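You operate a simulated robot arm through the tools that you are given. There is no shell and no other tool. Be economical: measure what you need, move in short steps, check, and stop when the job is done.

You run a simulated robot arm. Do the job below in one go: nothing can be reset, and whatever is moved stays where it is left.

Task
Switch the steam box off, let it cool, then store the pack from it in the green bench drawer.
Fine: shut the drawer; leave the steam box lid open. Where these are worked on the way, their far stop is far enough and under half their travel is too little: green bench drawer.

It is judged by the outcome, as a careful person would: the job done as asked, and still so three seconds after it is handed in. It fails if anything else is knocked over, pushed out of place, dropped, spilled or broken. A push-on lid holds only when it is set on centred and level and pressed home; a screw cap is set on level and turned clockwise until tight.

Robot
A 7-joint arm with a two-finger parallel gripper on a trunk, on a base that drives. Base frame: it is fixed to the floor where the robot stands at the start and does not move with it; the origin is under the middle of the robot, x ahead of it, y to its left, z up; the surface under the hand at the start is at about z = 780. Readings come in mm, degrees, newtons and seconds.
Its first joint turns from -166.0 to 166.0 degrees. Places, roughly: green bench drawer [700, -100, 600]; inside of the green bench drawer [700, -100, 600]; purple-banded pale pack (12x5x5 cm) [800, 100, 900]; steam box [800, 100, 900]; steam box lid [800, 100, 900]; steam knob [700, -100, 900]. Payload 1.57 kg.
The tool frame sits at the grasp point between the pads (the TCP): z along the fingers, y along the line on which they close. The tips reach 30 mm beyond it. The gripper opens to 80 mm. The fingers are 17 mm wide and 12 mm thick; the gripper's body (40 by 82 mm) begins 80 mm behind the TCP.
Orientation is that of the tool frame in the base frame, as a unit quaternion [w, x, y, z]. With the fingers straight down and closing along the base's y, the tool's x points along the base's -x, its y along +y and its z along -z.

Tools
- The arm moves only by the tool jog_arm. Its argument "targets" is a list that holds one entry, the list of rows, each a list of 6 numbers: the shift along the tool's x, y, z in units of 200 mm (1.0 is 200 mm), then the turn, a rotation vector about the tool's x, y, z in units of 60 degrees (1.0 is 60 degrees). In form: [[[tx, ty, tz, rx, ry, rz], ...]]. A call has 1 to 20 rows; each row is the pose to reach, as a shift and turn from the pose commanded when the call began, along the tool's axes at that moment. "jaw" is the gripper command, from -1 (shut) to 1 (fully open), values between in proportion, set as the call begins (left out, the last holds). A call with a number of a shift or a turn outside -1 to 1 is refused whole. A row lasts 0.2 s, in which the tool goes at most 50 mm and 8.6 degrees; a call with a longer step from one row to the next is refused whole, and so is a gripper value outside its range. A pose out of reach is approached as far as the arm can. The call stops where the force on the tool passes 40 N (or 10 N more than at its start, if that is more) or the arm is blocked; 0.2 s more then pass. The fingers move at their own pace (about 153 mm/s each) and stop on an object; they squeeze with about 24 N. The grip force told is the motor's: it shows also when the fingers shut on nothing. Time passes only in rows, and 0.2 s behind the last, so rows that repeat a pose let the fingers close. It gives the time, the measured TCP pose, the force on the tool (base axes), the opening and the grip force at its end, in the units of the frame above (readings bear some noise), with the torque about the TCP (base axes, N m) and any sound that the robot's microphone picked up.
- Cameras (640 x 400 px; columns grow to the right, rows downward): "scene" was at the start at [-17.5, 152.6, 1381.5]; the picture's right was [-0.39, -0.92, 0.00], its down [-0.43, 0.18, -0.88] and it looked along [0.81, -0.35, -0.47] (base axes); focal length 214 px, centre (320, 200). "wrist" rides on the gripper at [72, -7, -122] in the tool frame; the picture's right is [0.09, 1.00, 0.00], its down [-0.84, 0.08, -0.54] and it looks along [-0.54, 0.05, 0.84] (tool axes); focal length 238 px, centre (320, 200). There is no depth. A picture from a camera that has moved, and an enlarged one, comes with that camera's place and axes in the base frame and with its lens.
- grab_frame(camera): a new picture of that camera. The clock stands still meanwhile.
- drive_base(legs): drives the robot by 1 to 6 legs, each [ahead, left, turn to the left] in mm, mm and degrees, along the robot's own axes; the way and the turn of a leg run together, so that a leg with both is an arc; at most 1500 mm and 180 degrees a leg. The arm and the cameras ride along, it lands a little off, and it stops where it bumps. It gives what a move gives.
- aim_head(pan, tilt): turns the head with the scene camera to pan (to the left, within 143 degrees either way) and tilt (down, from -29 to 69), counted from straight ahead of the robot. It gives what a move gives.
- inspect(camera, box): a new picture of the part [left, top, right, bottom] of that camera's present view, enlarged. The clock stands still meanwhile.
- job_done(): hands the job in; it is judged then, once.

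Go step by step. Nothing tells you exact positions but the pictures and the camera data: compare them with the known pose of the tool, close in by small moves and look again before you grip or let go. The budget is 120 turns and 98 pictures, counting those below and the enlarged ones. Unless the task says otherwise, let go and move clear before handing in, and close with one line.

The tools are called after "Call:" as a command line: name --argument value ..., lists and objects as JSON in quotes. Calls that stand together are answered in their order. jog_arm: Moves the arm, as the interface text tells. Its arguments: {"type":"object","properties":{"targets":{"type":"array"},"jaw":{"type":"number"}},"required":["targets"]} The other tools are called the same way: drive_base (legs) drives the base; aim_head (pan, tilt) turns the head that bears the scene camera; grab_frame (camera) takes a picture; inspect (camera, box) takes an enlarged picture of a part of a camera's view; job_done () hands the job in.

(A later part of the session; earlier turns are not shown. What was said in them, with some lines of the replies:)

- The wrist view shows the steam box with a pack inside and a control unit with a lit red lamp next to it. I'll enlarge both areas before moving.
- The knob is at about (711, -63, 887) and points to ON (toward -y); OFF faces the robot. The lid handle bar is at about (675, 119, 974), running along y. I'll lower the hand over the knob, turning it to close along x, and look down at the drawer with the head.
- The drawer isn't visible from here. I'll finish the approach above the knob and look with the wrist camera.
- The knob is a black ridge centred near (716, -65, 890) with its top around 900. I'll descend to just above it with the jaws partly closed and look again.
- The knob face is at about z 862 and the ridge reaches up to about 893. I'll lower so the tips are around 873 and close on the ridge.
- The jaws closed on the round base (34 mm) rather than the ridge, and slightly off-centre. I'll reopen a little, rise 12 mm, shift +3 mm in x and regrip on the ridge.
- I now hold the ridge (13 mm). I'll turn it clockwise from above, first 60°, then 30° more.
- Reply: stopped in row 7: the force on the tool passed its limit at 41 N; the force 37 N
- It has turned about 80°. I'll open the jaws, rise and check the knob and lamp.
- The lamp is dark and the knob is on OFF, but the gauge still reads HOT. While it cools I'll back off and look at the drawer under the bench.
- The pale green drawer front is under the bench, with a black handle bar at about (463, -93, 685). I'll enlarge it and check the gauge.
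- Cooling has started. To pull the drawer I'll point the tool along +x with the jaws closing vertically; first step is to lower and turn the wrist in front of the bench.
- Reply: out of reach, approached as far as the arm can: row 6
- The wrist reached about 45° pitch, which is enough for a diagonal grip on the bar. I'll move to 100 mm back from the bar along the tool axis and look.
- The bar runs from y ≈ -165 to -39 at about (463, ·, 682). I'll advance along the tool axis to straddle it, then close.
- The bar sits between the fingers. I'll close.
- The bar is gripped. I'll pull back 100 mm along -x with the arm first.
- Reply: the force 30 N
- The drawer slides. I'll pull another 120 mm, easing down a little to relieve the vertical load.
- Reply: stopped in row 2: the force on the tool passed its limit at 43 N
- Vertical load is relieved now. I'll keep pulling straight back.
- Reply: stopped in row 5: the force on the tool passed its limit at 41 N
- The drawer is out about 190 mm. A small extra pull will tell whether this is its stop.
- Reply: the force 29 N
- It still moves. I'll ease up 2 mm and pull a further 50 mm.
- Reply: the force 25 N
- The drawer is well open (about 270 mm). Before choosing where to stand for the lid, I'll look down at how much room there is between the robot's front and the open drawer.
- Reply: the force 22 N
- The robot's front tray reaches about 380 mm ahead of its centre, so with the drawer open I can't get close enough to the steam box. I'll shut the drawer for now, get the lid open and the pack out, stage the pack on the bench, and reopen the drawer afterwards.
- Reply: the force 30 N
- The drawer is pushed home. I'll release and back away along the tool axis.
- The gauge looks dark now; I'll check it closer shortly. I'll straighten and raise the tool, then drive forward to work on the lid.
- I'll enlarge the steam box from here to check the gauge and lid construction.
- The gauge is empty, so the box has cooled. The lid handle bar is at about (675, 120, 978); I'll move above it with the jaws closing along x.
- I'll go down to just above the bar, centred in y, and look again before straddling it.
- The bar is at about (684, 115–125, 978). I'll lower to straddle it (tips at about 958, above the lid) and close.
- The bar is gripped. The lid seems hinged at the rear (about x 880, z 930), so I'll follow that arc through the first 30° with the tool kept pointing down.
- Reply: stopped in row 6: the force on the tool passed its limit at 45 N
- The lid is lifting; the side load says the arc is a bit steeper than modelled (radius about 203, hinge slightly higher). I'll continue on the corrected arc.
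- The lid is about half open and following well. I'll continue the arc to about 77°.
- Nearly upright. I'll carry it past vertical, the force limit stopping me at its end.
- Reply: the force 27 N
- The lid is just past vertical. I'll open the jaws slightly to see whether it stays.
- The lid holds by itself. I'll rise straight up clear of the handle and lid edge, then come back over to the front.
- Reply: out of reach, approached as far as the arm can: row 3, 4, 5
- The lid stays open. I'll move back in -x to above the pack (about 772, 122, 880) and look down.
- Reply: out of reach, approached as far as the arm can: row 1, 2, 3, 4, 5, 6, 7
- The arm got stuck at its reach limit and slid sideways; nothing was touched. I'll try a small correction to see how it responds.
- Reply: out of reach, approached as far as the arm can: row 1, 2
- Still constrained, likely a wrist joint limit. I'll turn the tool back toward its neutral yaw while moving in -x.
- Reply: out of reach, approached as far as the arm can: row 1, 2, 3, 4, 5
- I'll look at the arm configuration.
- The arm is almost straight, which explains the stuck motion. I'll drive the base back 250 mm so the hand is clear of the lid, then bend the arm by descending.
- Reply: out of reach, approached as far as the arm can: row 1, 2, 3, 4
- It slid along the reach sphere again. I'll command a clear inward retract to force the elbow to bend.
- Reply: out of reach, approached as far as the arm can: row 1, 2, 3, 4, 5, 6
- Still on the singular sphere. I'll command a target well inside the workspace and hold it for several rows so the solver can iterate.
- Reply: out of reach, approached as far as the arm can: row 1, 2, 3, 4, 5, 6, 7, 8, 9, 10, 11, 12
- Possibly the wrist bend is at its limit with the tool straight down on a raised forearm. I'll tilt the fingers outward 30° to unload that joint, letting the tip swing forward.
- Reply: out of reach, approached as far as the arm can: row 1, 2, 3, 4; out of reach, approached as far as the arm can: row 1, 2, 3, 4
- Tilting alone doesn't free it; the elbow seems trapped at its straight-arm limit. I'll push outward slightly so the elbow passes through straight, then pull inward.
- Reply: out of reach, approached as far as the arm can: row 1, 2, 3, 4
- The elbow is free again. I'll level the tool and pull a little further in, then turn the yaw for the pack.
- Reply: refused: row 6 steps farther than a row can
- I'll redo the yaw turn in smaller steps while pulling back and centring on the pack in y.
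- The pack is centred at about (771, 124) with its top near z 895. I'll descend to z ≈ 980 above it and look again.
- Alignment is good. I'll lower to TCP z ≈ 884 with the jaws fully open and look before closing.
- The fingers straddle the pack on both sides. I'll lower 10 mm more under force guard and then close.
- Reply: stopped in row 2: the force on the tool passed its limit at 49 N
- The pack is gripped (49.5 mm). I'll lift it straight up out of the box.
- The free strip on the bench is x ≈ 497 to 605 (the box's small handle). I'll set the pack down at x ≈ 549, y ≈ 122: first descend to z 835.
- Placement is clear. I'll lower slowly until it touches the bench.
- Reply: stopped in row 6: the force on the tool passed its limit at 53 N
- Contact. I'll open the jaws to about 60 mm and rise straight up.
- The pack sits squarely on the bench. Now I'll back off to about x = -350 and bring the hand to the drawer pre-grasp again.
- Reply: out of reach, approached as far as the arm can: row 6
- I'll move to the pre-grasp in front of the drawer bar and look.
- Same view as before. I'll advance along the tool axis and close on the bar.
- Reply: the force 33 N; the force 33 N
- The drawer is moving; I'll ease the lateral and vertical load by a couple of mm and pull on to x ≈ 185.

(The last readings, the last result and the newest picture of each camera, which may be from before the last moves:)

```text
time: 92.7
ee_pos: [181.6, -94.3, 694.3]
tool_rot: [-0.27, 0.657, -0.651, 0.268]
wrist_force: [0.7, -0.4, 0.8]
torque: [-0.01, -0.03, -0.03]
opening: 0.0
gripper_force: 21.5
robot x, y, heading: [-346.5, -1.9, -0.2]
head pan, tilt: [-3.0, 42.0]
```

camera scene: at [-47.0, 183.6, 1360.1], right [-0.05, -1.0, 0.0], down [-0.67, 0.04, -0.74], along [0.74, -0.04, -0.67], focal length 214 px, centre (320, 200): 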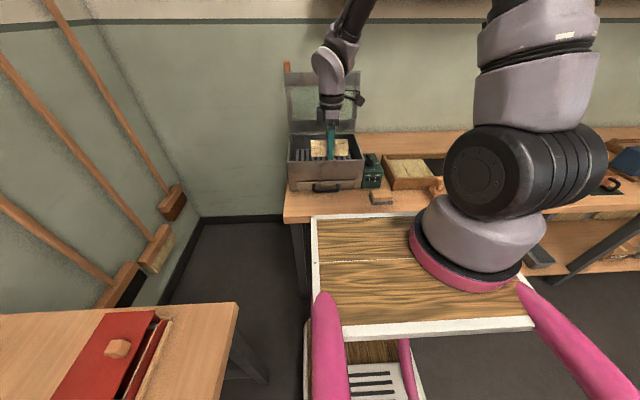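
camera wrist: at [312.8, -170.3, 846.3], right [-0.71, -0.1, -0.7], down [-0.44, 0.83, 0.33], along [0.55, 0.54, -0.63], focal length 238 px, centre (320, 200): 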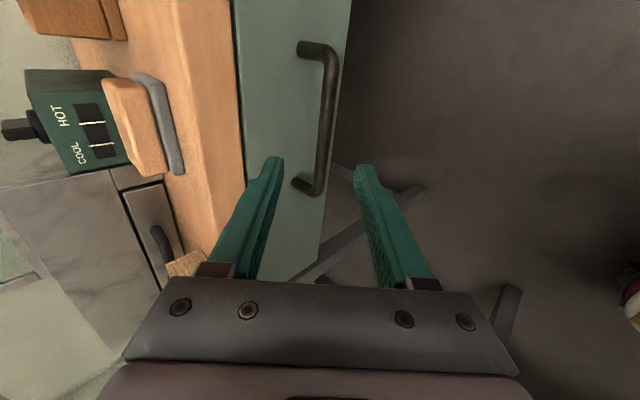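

The grip slipped off the bar. I'll look at where the drawer is.

Call:
grab_frame --camera "wrist"

Call:
grab_frame --camera "scene"

```text
38 pictures are left
camera wrist: at [101.5, -166.7, 785.3], right [-0.71, -0.1, -0.7], down [-0.44, 0.83, 0.33], along [0.55, 0.54, -0.63], focal length 238 px, centre (320, 200)
```

wrist: 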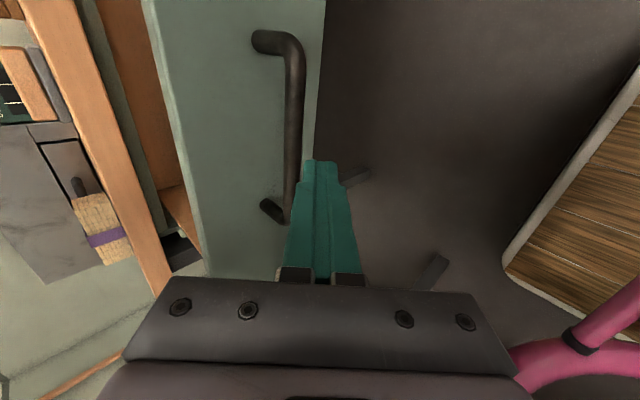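

```text
37 pictures are left
camera scene: at [-365.5, 183.4, 1360.1], right [-0.05, -1.0, 0.0], down [-0.67, 0.03, -0.74], along [0.74, -0.04, -0.67], focal length 214 px, centre (320, 200)
```

scene: 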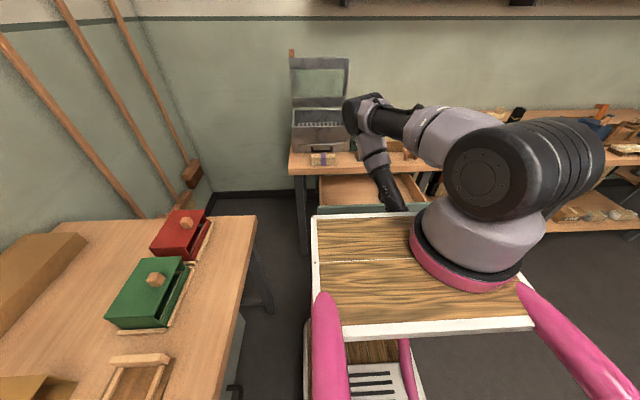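

The bar is now at about x 217, i.e. the drawer is open about 240 mm, which is enough room. To get the hand clear without touching the bar I want to back the base a little, so I'll check behind first.

Call:
aim_head --pan 140 --tilt 30

Call:
grab_frame --camera "scene"

```text
time: 95.0
ee_pos: [181.7, -96.0, 694.2]
tool_rot: [-0.269, 0.657, -0.652, 0.267]
wrist_force: [-0.7, 0.4, -0.2]
torque: [0.01, -0.02, -0.02]
opening: 0.0
gripper_force: 21.4
robot x, y, heading: [-346.0, -3.3, 0.2]
head pan, tilt: [140.0, 30.0]
```

```text
36 pictures are left
camera scene: at [-518.3, 245.7, 1378.4], right [0.64, 0.77, 0.0], down [0.38, -0.32, -0.87], along [-0.66, 0.56, -0.5], focal length 214 px, centre (320, 200)
```

scene: 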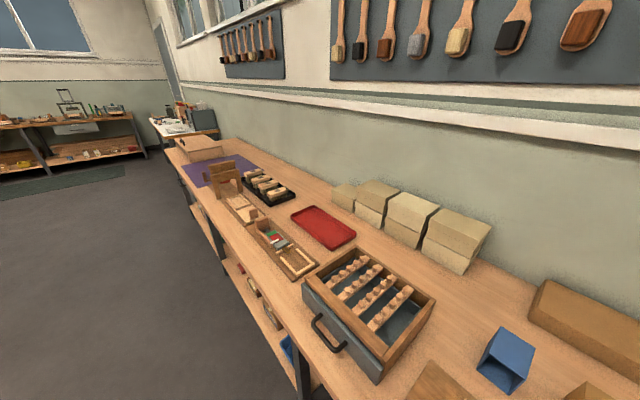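

Free floor behind. I'll back up 100 mm and raise the hand up and forward.

Call:
drive_base --legs '[[-100, 0, 0]]'

Call:
jog_arm --targets '[[[0, -0.15, -0.11, 0, 0, 0], [0, -0.3, -0.225, 0, 0, 0], [0, -0.45, -0.34, 0, 0, 0], [0, -0.6, -0.45, 0, 0, 0], [0, -0.75, -0.56, 0, 0, 0], [0, -0.9, -0.675, 0, 0, 0], [0, -1.0, -0.75, 0, 0, 0]]]' --jaw 0.5

Call:
aim_head --pan -3 --tilt 45

Call:
grab_frame --camera "scene"

```text
time: 96.1
ee_pos: [82.0, -96.4, 694.1]
tool_rot: [-0.27, 0.657, -0.651, 0.268]
wrist_force: [0.5, -0.5, -0.7]
torque: [-0.01, -0.04, 0.0]
opening: 0.1
gripper_force: 22.2
robot x, y, heading: [-447.5, 0.7, 0.2]
head pan, tilt: [140.0, 30.0]
```

```text
time: 97.7
ee_pos: [209.2, -95.9, 879.3]
tool_rot: [-0.27, 0.656, -0.652, 0.268]
wrist_force: [-0.6, 0.4, -0.3]
torque: [-0.03, -0.03, 0.0]
opening: 60.0
gripper_force: 0.0
out of reach, approached as far as the arm can: row 2, 3, 4, 5, 6, 7
robot x, y, heading: [-448.6, 1.1, -0.0]
head pan, tilt: [140.0, 30.0]
```

```text
time: 100.0
ee_pos: [209.5, -96.5, 879.0]
tool_rot: [-0.269, 0.657, -0.652, 0.268]
wrist_force: [0.0, 0.6, 0.1]
torque: [0.0, -0.01, 0.0]
opening: 60.2
gripper_force: 0.1
robot x, y, heading: [-447.5, 0.5, 0.0]
head pan, tilt: [-3.0, 45.0]
```

```text
35 pictures are left
camera scene: at [-467.8, 183.5, 1355.8], right [-0.05, -1.0, 0.0], down [-0.71, 0.04, -0.71], along [0.71, -0.04, -0.71], focal length 214 px, centre (320, 200)
```

scene: 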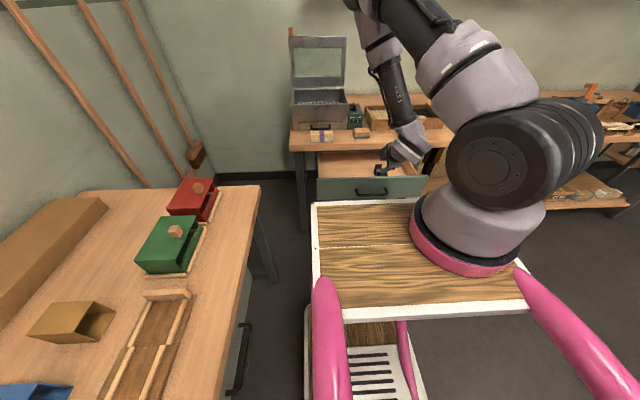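

I'll level the tool while rising, then drive forward 140 mm and go over the staged pack.

Call:
jog_arm --targets '[[[0, -0.12, -0.02, -0.125, 0, 0], [0, -0.24, -0.05, -0.25, 0, 0], [0, -0.36, -0.07, -0.375, 0, 0], [0, -0.48, -0.09, -0.5, 0, 0], [0, -0.6, -0.12, -0.625, 0, 0], [0, -0.7, -0.14, -0.74, 0, 0]]]'

Call:
drive_base --legs '[[150, 0, 0]]'

```text
time: 101.4
ee_pos: [288.5, -95.1, 998.5]
tool_rot: [0.0, 0.71, -0.704, 0.001]
wrist_force: [0.0, -1.5, -0.3]
torque: [0.09, 0.01, 0.03]
opening: 60.1
gripper_force: 0.1
robot x, y, heading: [-442.9, -1.7, -0.0]
head pan, tilt: [-3.0, 45.0]
```

```text
time: 102.8
ee_pos: [436.7, -93.0, 998.2]
tool_rot: [-0.001, 0.71, -0.704, 0.003]
wrist_force: [0.0, -0.9, 0.5]
torque: [0.01, 0.04, 0.01]
opening: 60.0
gripper_force: 0.0
robot x, y, heading: [-296.8, -2.6, -0.0]
head pan, tilt: [-3.0, 45.0]
```

Now I'll move the hand above the pack and look; I'll also look into the open drawer.

Call:
jog_arm --targets '[[[-0.2, -0.11, 0, 0, 0, 0], [-0.4, -0.22, 0, 0, 0, 0], [-0.6, -0.33, 0, 0, 0, 0], [-0.8, -0.45, 0, 0, 0, 0], [-1.0, -0.56, 0, 0, 0, 0]]]'

Call:
jog_arm --targets '[[[-0.07, 0, 0.15, 0, 0, 0], [-0.07, 0, 0.3, 0, 0, 0], [-0.07, 0, 0.38, 0, 0, 0]]]' --jaw 0.6

Call:
grab_frame --camera "wrist"

Call:
inspect --camera "scene" --box '[270, 80, 450, 210]'

```text
time: 104.0
ee_pos: [546.8, 106.7, 998.0]
tool_rot: [-0.001, 0.709, -0.705, 0.001]
wrist_force: [0.6, -0.9, 0.1]
torque: [0.12, 0.02, 0.02]
opening: 60.0
gripper_force: 0.0
robot x, y, heading: [-298.4, 1.1, 0.0]
head pan, tilt: [-3.0, 45.0]
```

```text
time: 104.8
ee_pos: [548.2, 120.5, 923.6]
tool_rot: [-0.003, 0.71, -0.704, 0.002]
wrist_force: [-0.4, -0.6, -0.3]
torque: [0.0, -0.05, -0.02]
opening: 64.3
gripper_force: 0.0
robot x, y, heading: [-297.1, -1.2, 0.2]
head pan, tilt: [-3.0, 45.0]
```

```text
34 pictures are left
camera wrist: at [553.9, 50.7, 1044.9], right [-0.99, -0.1, 0.0], down [-0.09, 0.84, 0.54], along [-0.05, 0.54, -0.84], focal length 238 px, centre (320, 200)
```

wrist: 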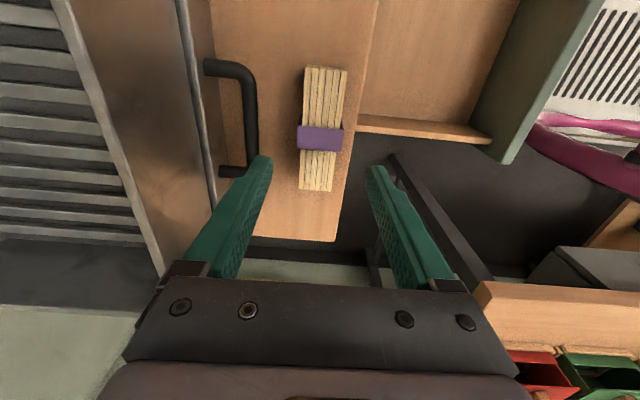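

```text
3.08 times, centred on (360, 145) of scene
camera zoom: at [-318.7, 183.5, 1355.8], right [-0.05, -1.0, 0.0], down [-0.71, 0.04, -0.71], along [0.71, -0.04, -0.71], focal length 660 px, centre (197, 369)
```

zoom: 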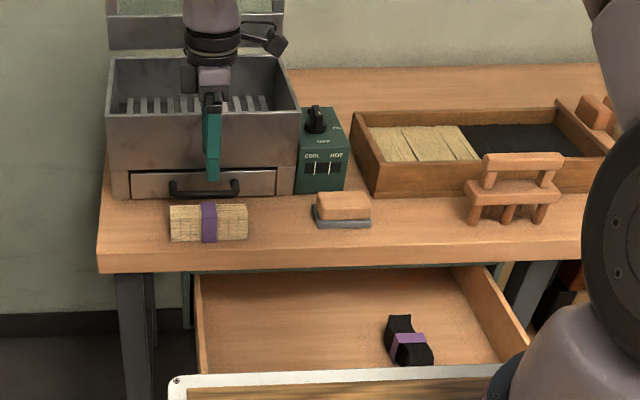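

The drawer is open with a black banded item lying at about (424, -189), so I'll put our pack well to its left. Now I descend on the staged pack and grip it.

Call:
jog_arm --targets '[[[0.005, 0.012, 0.15, 0, 0, 0], [0.005, 0.012, 0.3, 0, 0, 0], [0.005, 0.012, 0.4, 0, 0, 0]]]'

Call:
grab_frame --camera "wrist"

```text
time: 105.6
ee_pos: [547.1, 121.5, 842.4]
tool_rot: [-0.001, 0.71, -0.704, 0.001]
wrist_force: [-0.5, -0.8, -0.4]
torque: [0.01, 0.0, 0.02]
opening: 64.1
gripper_force: 0.1
robot x, y, heading: [-296.2, 0.8, 0.1]
head pan, tilt: [-3.0, 45.0]
```

```text
32 pictures are left
camera wrist: at [552.8, 50.6, 964.0], right [-0.99, -0.1, 0.0], down [-0.09, 0.84, 0.54], along [-0.05, 0.54, -0.84], focal length 238 px, centre (320, 200)
```

wrist: 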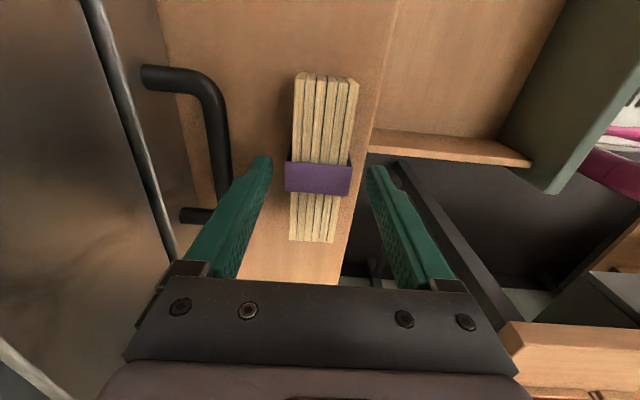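

Centred. Final descent, close, and lift.

Call:
jog_arm --targets '[[[0, 0, 0.08, 0, 0, 0], [0, 0, 0.13, 0, 0, 0]]]'

Call:
jog_arm --targets '[[[0, 0, 0, 0, 0, 0], [0, 0, 0, 0, 0, 0], [0, 0, 0, 0, 0, 0]]]' --jaw -1

Call:
jog_arm --targets '[[[0, 0, -0.05, 0, 0, 0], [0, 0, -0.2, 0, 0, 0], [0, 0, -0.4, 0, 0, 0], [0, 0, -0.55, 0, 0, 0]]]'

Call:
jog_arm --targets '[[[0.12, 0.2, 0, 0, 0, 0], [0.24, 0.4, 0, 0, 0, 0], [0.36, 0.6, 0, 0, 0, 0], [0.5, 0.82, 0, 0, 0, 0]]]'

Call:
grab_frame --camera "wrist"

```text
time: 106.2
ee_pos: [546.5, 121.1, 817.8]
tool_rot: [-0.002, 0.71, -0.704, 0.001]
wrist_force: [0.6, 0.3, -0.4]
torque: [0.02, 0.01, -0.02]
opening: 64.0
gripper_force: 0.3
robot x, y, heading: [-300.2, 0.9, -0.1]
head pan, tilt: [-3.0, 45.0]
```

```text
time: 107.0
ee_pos: [546.8, 120.6, 817.1]
tool_rot: [-0.002, 0.71, -0.704, 0.003]
wrist_force: [-0.1, 0.1, 0.1]
torque: [0.1, 0.05, 0.02]
opening: 49.2
gripper_force: 23.3
robot x, y, heading: [-301.4, -0.6, 0.1]
head pan, tilt: [-3.0, 45.0]
```

```text
time: 108.0
ee_pos: [544.9, 122.2, 928.8]
tool_rot: [-0.001, 0.711, -0.703, 0.001]
wrist_force: [0.5, -0.1, -2.1]
torque: [-0.01, 0.03, 0.03]
opening: 49.5
gripper_force: 24.0
robot x, y, heading: [-297.6, -1.9, 0.3]
head pan, tilt: [-3.0, 45.0]
```

```text
refused: row 4 steps farther than a row can; nothing moved
```

```text
31 pictures are left
camera wrist: at [551.4, 51.6, 1049.6], right [-0.99, -0.1, 0.0], down [-0.09, 0.84, 0.54], along [-0.05, 0.54, -0.84], focal length 238 px, centre (320, 200)
```

wrist: 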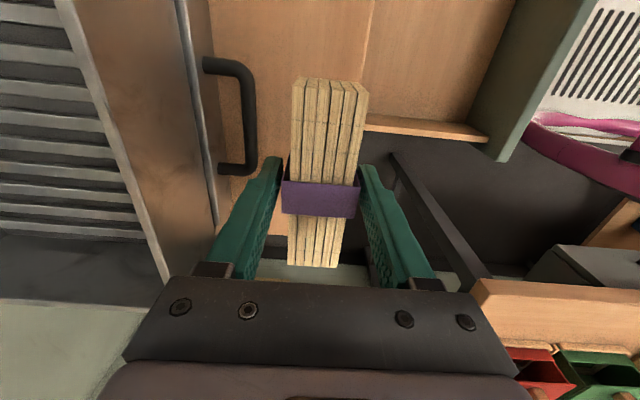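

The pack is held. I'll carry it over the drawer to about (385, 25), away from the black item.

Call:
jog_arm --targets '[[[0.1, 0.16, 0, 0, 0, 0], [0.2, 0.32, 0, 0, 0, 0], [0.3, 0.48, 0, 0, 0, 0], [0.4, 0.64, 0, 0, 0, 0], [0.485, 0.8, 0, 0, 0, 0]]]'

Call:
grab_frame --camera "wrist"

Call:
grab_frame --camera "scene"

```text
time: 109.2
ee_pos: [386.7, 22.9, 927.0]
tool_rot: [-0.001, 0.71, -0.704, 0.003]
wrist_force: [0.2, -0.1, -0.3]
torque: [-0.01, 0.03, -0.01]
opening: 49.2
gripper_force: 24.0
robot x, y, heading: [-297.8, -1.9, 0.3]
head pan, tilt: [-3.0, 45.0]
```

```text
30 pictures are left
camera wrist: at [392.8, -48.3, 1047.8], right [-0.99, -0.1, 0.0], down [-0.09, 0.84, 0.54], along [-0.05, 0.54, -0.84], focal length 238 px, centre (320, 200)
```

wrist: 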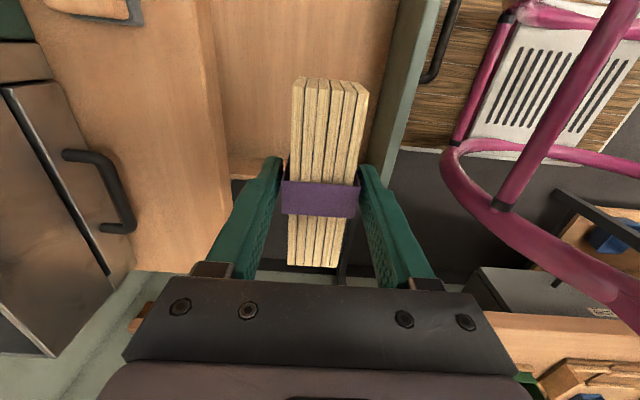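

```text
29 pictures are left
camera scene: at [-318.2, 183.6, 1355.8], right [-0.05, -1.0, 0.0], down [-0.71, 0.04, -0.71], along [0.71, -0.04, -0.71], focal length 214 px, centre (320, 200)
```

scene: 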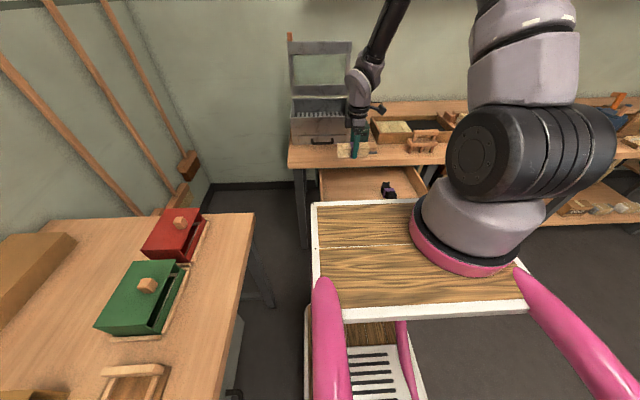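

The drawer opening spans x ≈ 295–493. I'll shift to (391, 0) and descend into it in stages.

Call:
jog_arm --targets '[[[0.115, -0.02, 0.1, 0, 0, 0], [0.115, -0.02, 0.3, 0, 0, 0], [0.115, -0.02, 0.5, 0, 0, 0], [0.115, -0.02, 0.7, 0, 0, 0], [0.115, -0.02, 0.85, 0, 0, 0]]]'

Call:
grab_frame --camera "wrist"

Call:
inspect --camera "scene" --box '[280, 100, 460, 220]'

```text
time: 110.4
ee_pos: [390.7, -0.6, 756.5]
tool_rot: [-0.002, 0.71, -0.704, 0.002]
wrist_force: [0.3, 0.3, -0.2]
torque: [-0.03, -0.02, -0.03]
opening: 49.8
gripper_force: 24.1
robot x, y, heading: [-295.2, -2.4, -0.1]
head pan, tilt: [-3.0, 45.0]
```

```text
28 pictures are left
camera wrist: at [397.2, -71.4, 877.0], right [-0.99, -0.1, -0.01], down [-0.09, 0.84, 0.54], along [-0.05, 0.54, -0.84], focal length 238 px, centre (320, 200)
```

wrist: 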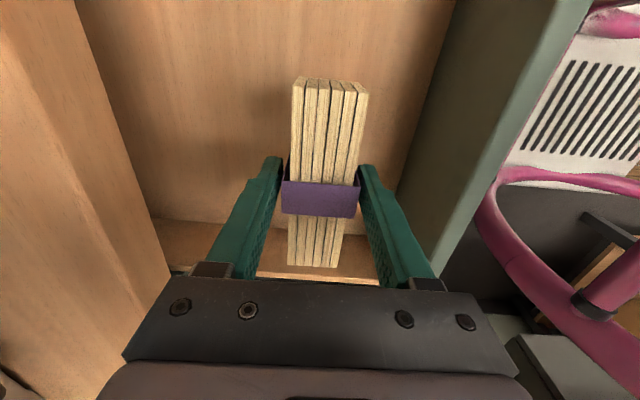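

```text
3.33 times, centred on (370, 160) of scene
camera zoom: at [-318.7, 183.4, 1355.8], right [-0.05, -1.0, 0.0], down [-0.71, 0.04, -0.71], along [0.71, -0.04, -0.71], focal length 715 px, centre (153, 333)
```

zoom: 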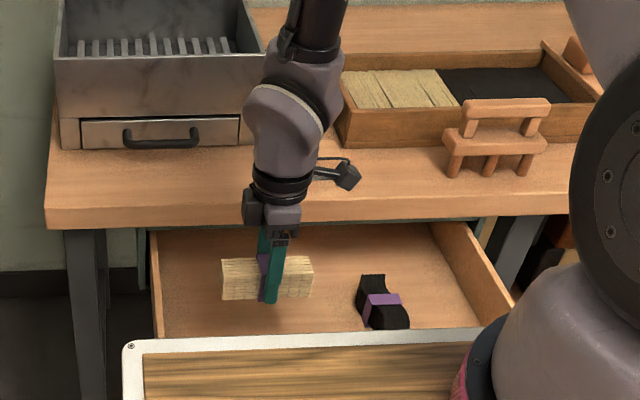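

Well placed over empty drawer floor. I'll lower slowly under force guard until the pack touches.

Call:
jog_arm --targets '[[[0, 0, 0.1, 0, 0, 0], [0, 0, 0.2, 0, 0, 0], [0, 0, 0.3, 0, 0, 0], [0, 0, 0.37, 0, 0, 0], [0, 0, 0.41, 0, 0, 0], [0, 0, 0.44, 0, 0, 0], [0, 0, 0.47, 0, 0, 0], [0, 0, 0.5, 0, 0, 0], [0, 0, 0.53, 0, 0, 0]]]'

Call:
grab_frame --camera "wrist"

```text
time: 112.2
ee_pos: [394.0, 0.2, 659.9]
tool_rot: [-0.003, 0.71, -0.704, 0.004]
wrist_force: [1.0, -0.3, 12.2]
torque: [0.13, 0.39, 0.09]
opening: 49.9
gripper_force: 23.8
robot x, y, heading: [-299.2, 1.6, 0.1]
head pan, tilt: [-3.0, 45.0]
stopped in row 9: the force on the tool passed its limit at 52 N (the readings are from after the stop); the commanded pose is now the measured one
```

```text
26 pictures are left
camera wrist: at [399.9, -70.8, 780.7], right [-0.99, -0.1, -0.01], down [-0.09, 0.84, 0.54], along [-0.05, 0.54, -0.84], focal length 238 px, centre (320, 200)
```

wrist: 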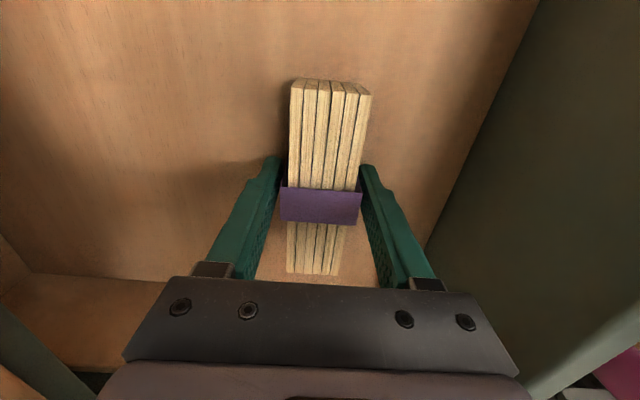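

The pack touches the drawer floor. I'll open the jaws and rise straight up.

Call:
jog_arm --targets '[[[0, 0, 0, 0, 0, 0], [0, 0, -0.005, 0, 0, 0], [0, 0, -0.05, 0, 0, 0], [0, 0, -0.2, 0, 0, 0], [0, 0, -0.4, 0, 0, 0], [0, 0, -0.6, 0, 0, 0], [0, 0, -0.8, 0, 0, 0], [0, 0, -1.0, 0, 0, 0]]]' --jaw 0.6

Call:
grab_frame --camera "wrist"

```text
time: 114.0
ee_pos: [391.2, -0.7, 859.9]
tool_rot: [-0.002, 0.71, -0.704, 0.002]
wrist_force: [0.3, -0.7, -1.0]
torque: [0.01, 0.03, 0.02]
opening: 63.9
gripper_force: 0.0
robot x, y, heading: [-295.5, 3.8, 0.1]
head pan, tilt: [-3.0, 45.0]
```

```text
25 pictures are left
camera wrist: at [396.9, -71.2, 981.3], right [-0.99, -0.1, -0.01], down [-0.09, 0.84, 0.54], along [-0.05, 0.54, -0.84], focal length 238 px, centre (320, 200)
```

wrist: 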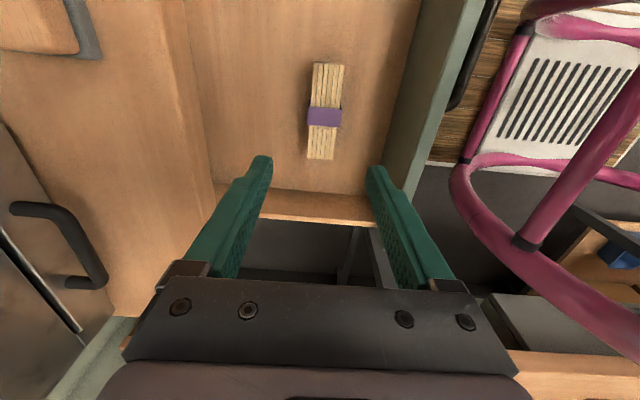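

The pack lies flat in the drawer. Now I'll back off 200 mm and pitch the hand toward the drawer bar to push it shut.

Call:
drive_base --legs '[[-200, 0, 0]]'

Call:
jog_arm --targets '[[[0.08, 0, -0.07, 0.125, 0, 0], [0.16, 0, -0.14, 0.25, 0, 0], [0.24, 0, -0.21, 0.375, 0, 0], [0.32, 0, -0.28, 0.5, 0, 0], [0.4, 0, -0.35, 0.625, 0, 0], [0.48, 0, -0.35, 0.74, 0, 0]]]' --jaw 0.2

Call:
grab_frame --camera "wrist"

Call:
grab_frame --camera "scene"

```text
time: 115.6
ee_pos: [193.3, 0.8, 860.1]
tool_rot: [-0.002, 0.712, -0.702, 0.003]
wrist_force: [-0.1, -0.1, -0.6]
torque: [-0.01, 0.0, -0.01]
opening: 64.1
gripper_force: 0.0
robot x, y, heading: [-497.0, 3.3, 0.4]
head pan, tilt: [-3.0, 45.0]
```

```text
time: 117.0
ee_pos: [192.6, -96.6, 931.6]
tool_rot: [-0.271, 0.657, -0.65, 0.27]
wrist_force: [-0.1, 0.2, -0.4]
torque: [-0.01, 0.02, -0.01]
opening: 48.0
gripper_force: 0.0
robot x, y, heading: [-497.0, 0.9, 0.3]
head pan, tilt: [-3.0, 45.0]
```

```text
24 pictures are left
camera wrist: at [112.1, -166.0, 1022.0], right [-0.7, -0.1, -0.7], down [-0.45, 0.83, 0.33], along [0.55, 0.55, -0.63], focal length 238 px, centre (320, 200)
```

wrist: 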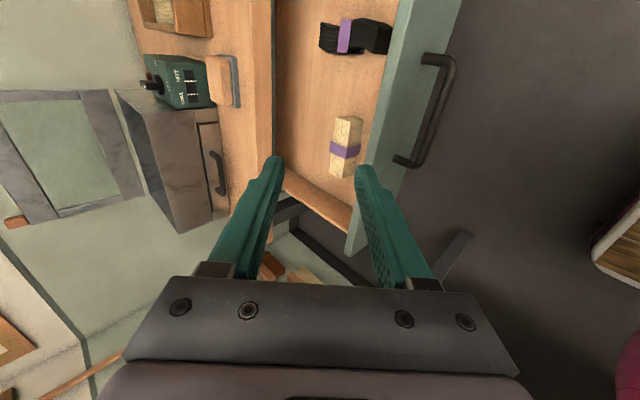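

```text
23 pictures are left
camera scene: at [-518.1, 183.0, 1355.7], right [-0.05, -1.0, 0.0], down [-0.71, 0.03, -0.71], along [0.71, -0.03, -0.71], focal length 214 px, centre (320, 200)
```

scene: 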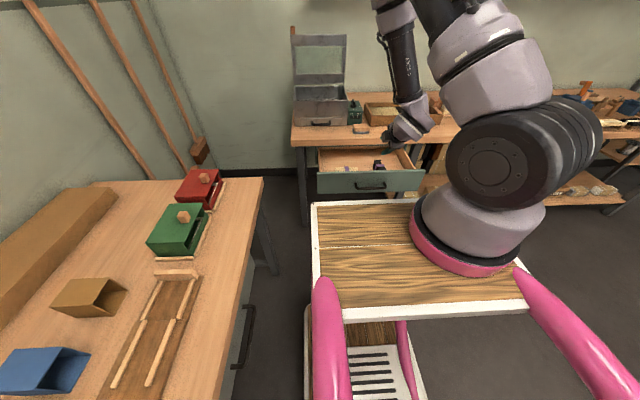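

The drawer bar is at about (236, -103, 682). I'll go to 100 mm short of it along the tool axis and check.

Call:
jog_arm --targets '[[[0, 0.15, 0.1, 0, 0, 0], [0, 0.3, 0.2, 0, 0, 0], [0.01, 0.45, 0.3, 0, 0, 0], [0.015, 0.6, 0.42, 0, 0, 0], [0.015, 0.726, 0.537, 0, 0, 0]]]'

Call:
grab_frame --camera "wrist"

```text
time: 118.2
ee_pos: [164.8, -96.1, 752.8]
tool_rot: [-0.271, 0.657, -0.65, 0.268]
wrist_force: [0.8, 0.5, -0.1]
torque: [-0.02, -0.01, 0.01]
opening: 48.0
gripper_force: 0.1
robot x, y, heading: [-497.2, 0.3, 0.0]
head pan, tilt: [-3.0, 45.0]
```

```text
22 pictures are left
camera wrist: at [85.2, -168.1, 844.0], right [-0.7, -0.1, -0.7], down [-0.45, 0.83, 0.33], along [0.55, 0.55, -0.63], focal length 238 px, centre (320, 200)
```

wrist: 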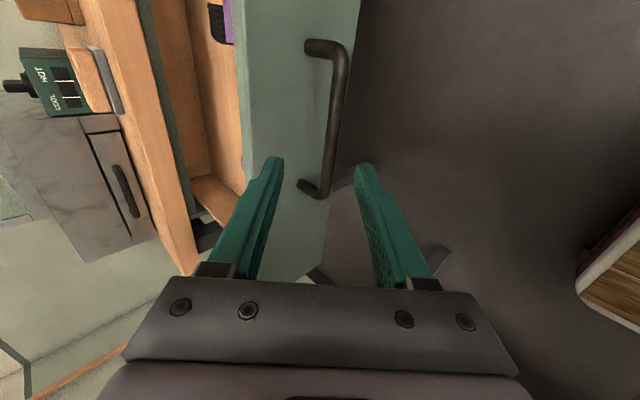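

The bar is slightly lower in the grasp line than before; I'll correct by 7 mm, advance, and close.

Call:
jog_arm --targets '[[[0, 0.035, 0.15, 0, 0, 0], [0, 0.035, 0.3, 0, 0, 0], [0, 0.035, 0.42, 0, 0, 0]]]'

Call:
grab_frame --camera "wrist"

```text
time: 119.0
ee_pos: [220.7, -97.4, 685.6]
tool_rot: [-0.271, 0.659, -0.649, 0.268]
wrist_force: [0.0, -0.9, 0.3]
torque: [0.01, 0.01, 0.01]
opening: 47.9
gripper_force: 0.0
robot x, y, heading: [-494.5, -0.4, 0.5]
head pan, tilt: [-3.0, 45.0]
```

```text
21 pictures are left
camera wrist: at [139.3, -168.8, 777.8], right [-0.7, -0.1, -0.7], down [-0.45, 0.83, 0.33], along [0.55, 0.55, -0.63], focal length 238 px, centre (320, 200)
```

wrist: 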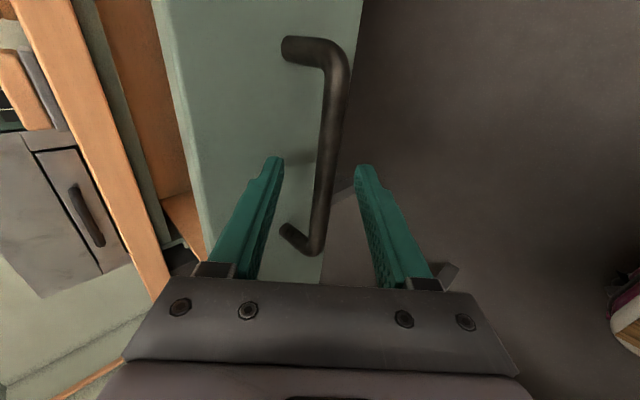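

The bar is between the fingers. I'll close and push the drawer in smoothly.

Call:
jog_arm --targets '[[[0, 0, 0, 0, 0, 0], [0, 0, 0, 0, 0, 0], [0, 0, 0, 0, 0, 0]]]' --jaw -1

Call:
jog_arm --targets '[[[0, -0.03, 0.03, 0, 0, 0], [0.001, -0.08, 0.08, 0, 0, 0], [0.002, -0.13, 0.13, 0, 0, 0], [0.003, -0.18, 0.18, 0, 0, 0], [0.004, -0.23, 0.23, 0, 0, 0], [0.005, -0.28, 0.28, 0, 0, 0], [0.006, -0.33, 0.33, 0, 0, 0], [0.007, -0.38, 0.38, 0, 0, 0], [0.008, -0.43, 0.43, 0, 0, 0]]]'

```text
time: 119.8
ee_pos: [218.6, -97.1, 685.9]
tool_rot: [-0.271, 0.658, -0.65, 0.266]
wrist_force: [-0.9, 0.1, -25.8]
torque: [-0.13, 0.38, -0.33]
opening: 13.9
gripper_force: 30.5
robot x, y, heading: [-498.0, 0.2, 0.1]
head pan, tilt: [-3.0, 45.0]
```

```text
time: 121.8
ee_pos: [341.8, -96.9, 685.6]
tool_rot: [-0.272, 0.659, -0.649, 0.267]
wrist_force: [-0.1, 7.3, -15.8]
torque: [-0.05, 0.22, -0.39]
opening: 13.9
gripper_force: 30.4
robot x, y, heading: [-496.7, -2.1, 0.4]
head pan, tilt: [-3.0, 45.0]
```

Halfway. Pushing on until it seats.

Call:
jog_arm --targets '[[[0, -0.05, 0.05, 0, 0, 0], [0.001, -0.1, 0.1, 0, 0, 0], [0.002, -0.15, 0.15, 0, 0, 0], [0.003, -0.2, 0.2, 0, 0, 0], [0.004, -0.25, 0.25, 0, 0, 0], [0.005, -0.3, 0.3, 0, 0, 0], [0.006, -0.34, 0.34, 0, 0, 0], [0.006, -0.38, 0.38, 0, 0, 0], [0.006, -0.41, 0.41, 0, 0, 0], [0.006, -0.43, 0.43, 0, 0, 0], [0.006, -0.45, 0.45, 0, 0, 0]]]'

Call:
grab_frame --camera "wrist"

Call:
grab_frame --camera "scene"

```text
time: 124.1
ee_pos: [460.5, -97.2, 682.1]
tool_rot: [-0.267, 0.657, -0.653, 0.265]
wrist_force: [-13.8, 1.0, 14.0]
torque: [0.24, 0.08, 0.12]
opening: 13.7
gripper_force: 30.3
robot x, y, heading: [-498.9, -2.2, 0.4]
head pan, tilt: [-3.0, 45.0]
stopped in row 11: the force on the tool passed its limit at 58 N (the readings are from after the stop); the commanded pose is now the measured one
```

```text
20 pictures are left
camera wrist: at [380.3, -169.1, 774.1], right [-0.71, -0.1, -0.69], down [-0.44, 0.83, 0.33], along [0.55, 0.54, -0.64], focal length 238 px, centre (320, 200)
```

wrist: 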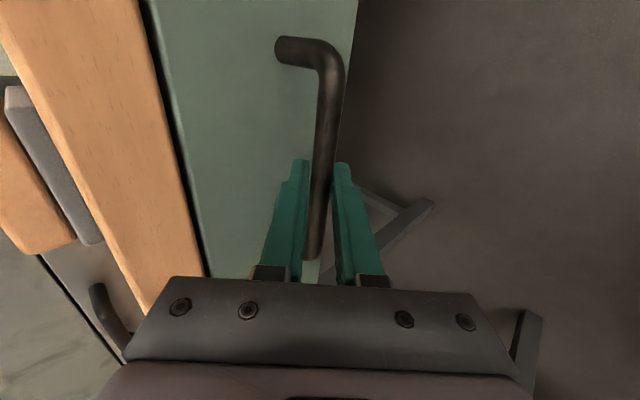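

```text
19 pictures are left
camera scene: at [-519.3, 182.8, 1355.7], right [-0.05, -1.0, 0.0], down [-0.71, 0.03, -0.71], along [0.71, -0.03, -0.71], focal length 214 px, centre (320, 200)
```

scene: 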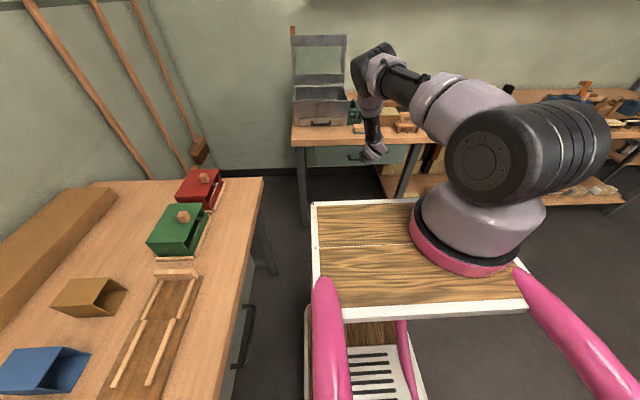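

The drawer is home. I'll release, back away along the tool axis and raise the hand.

Call:
jog_arm --targets '[[[0, 0, 0, 0, 0, 0], [0, 0, 0, 0, 0, 0], [0, 0, -0.15, 0, 0, 0], [0, 0, -0.35, 0, 0, 0], [0, 0, -0.55, 0, 0, 0], [0, 0, -0.7, 0, 0, 0]]]' --jaw 0.3

Call:
jog_arm --targets '[[[0, -0.15, -0.15, 0, 0, 0], [0, -0.3, -0.3, 0, 0, 0], [0, -0.45, -0.45, 0, 0, 0], [0, -0.6, -0.6, 0, 0, 0], [0, -0.6, -0.6, 0, 0, 0], [0, -0.6, -0.6, 0, 0, 0]]]'

Call:
inspect --camera "scene" --box '[270, 20, 450, 200]'

Call:
grab_frame --camera "wrist"

```text
time: 125.5
ee_pos: [364.4, -98.9, 780.5]
tool_rot: [-0.267, 0.659, -0.652, 0.265]
wrist_force: [0.9, -0.8, -0.4]
torque: [0.02, 0.0, -0.04]
opening: 52.2
gripper_force: 0.1
robot x, y, heading: [-494.6, -3.6, 0.4]
head pan, tilt: [-3.0, 45.0]
```

```text
time: 126.9
ee_pos: [364.7, -99.4, 953.5]
tool_rot: [-0.266, 0.659, -0.652, 0.265]
wrist_force: [-0.4, 0.1, 0.7]
torque: [0.01, 0.01, -0.04]
opening: 51.8
gripper_force: 0.1
robot x, y, heading: [-498.7, 0.7, 0.3]
head pan, tilt: [-3.0, 45.0]
```

```text
2.22 times, centred on (360, 110) of scene
camera zoom: at [-518.3, 182.7, 1355.8], right [-0.05, -1.0, 0.0], down [-0.71, 0.03, -0.71], along [0.71, -0.03, -0.71], focal length 477 px, centre (231, 400)
```

zoom: 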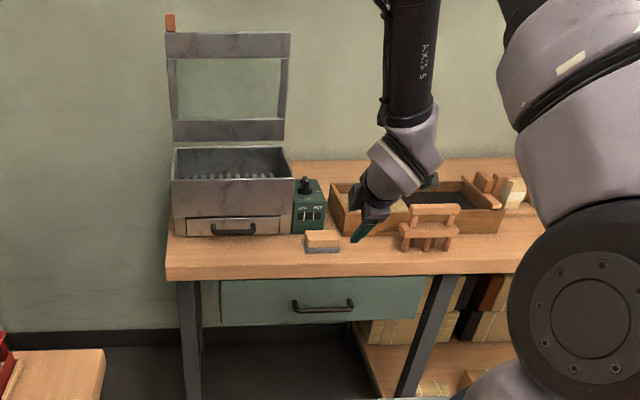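

```text
17 pictures are left
camera wrist: at [284.5, -170.7, 1044.2], right [-0.71, -0.1, -0.69], down [-0.44, 0.83, 0.33], along [0.54, 0.54, -0.64], focal length 238 px, centre (320, 200)
```

wrist: 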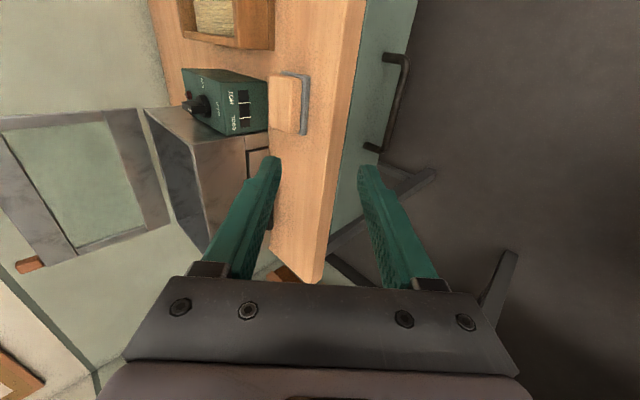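

The drawer is shut with the pack inside, the knob is on OFF, the gauge is empty and the lid is open. Nothing else has been disturbed and the hand is clear, so I'm handing it in.

Call:
job_done

```text
The job is handed in.
```

The steam box is off and has cooled, its lid is still open, and the pack is in the green bench drawer, which is shut.
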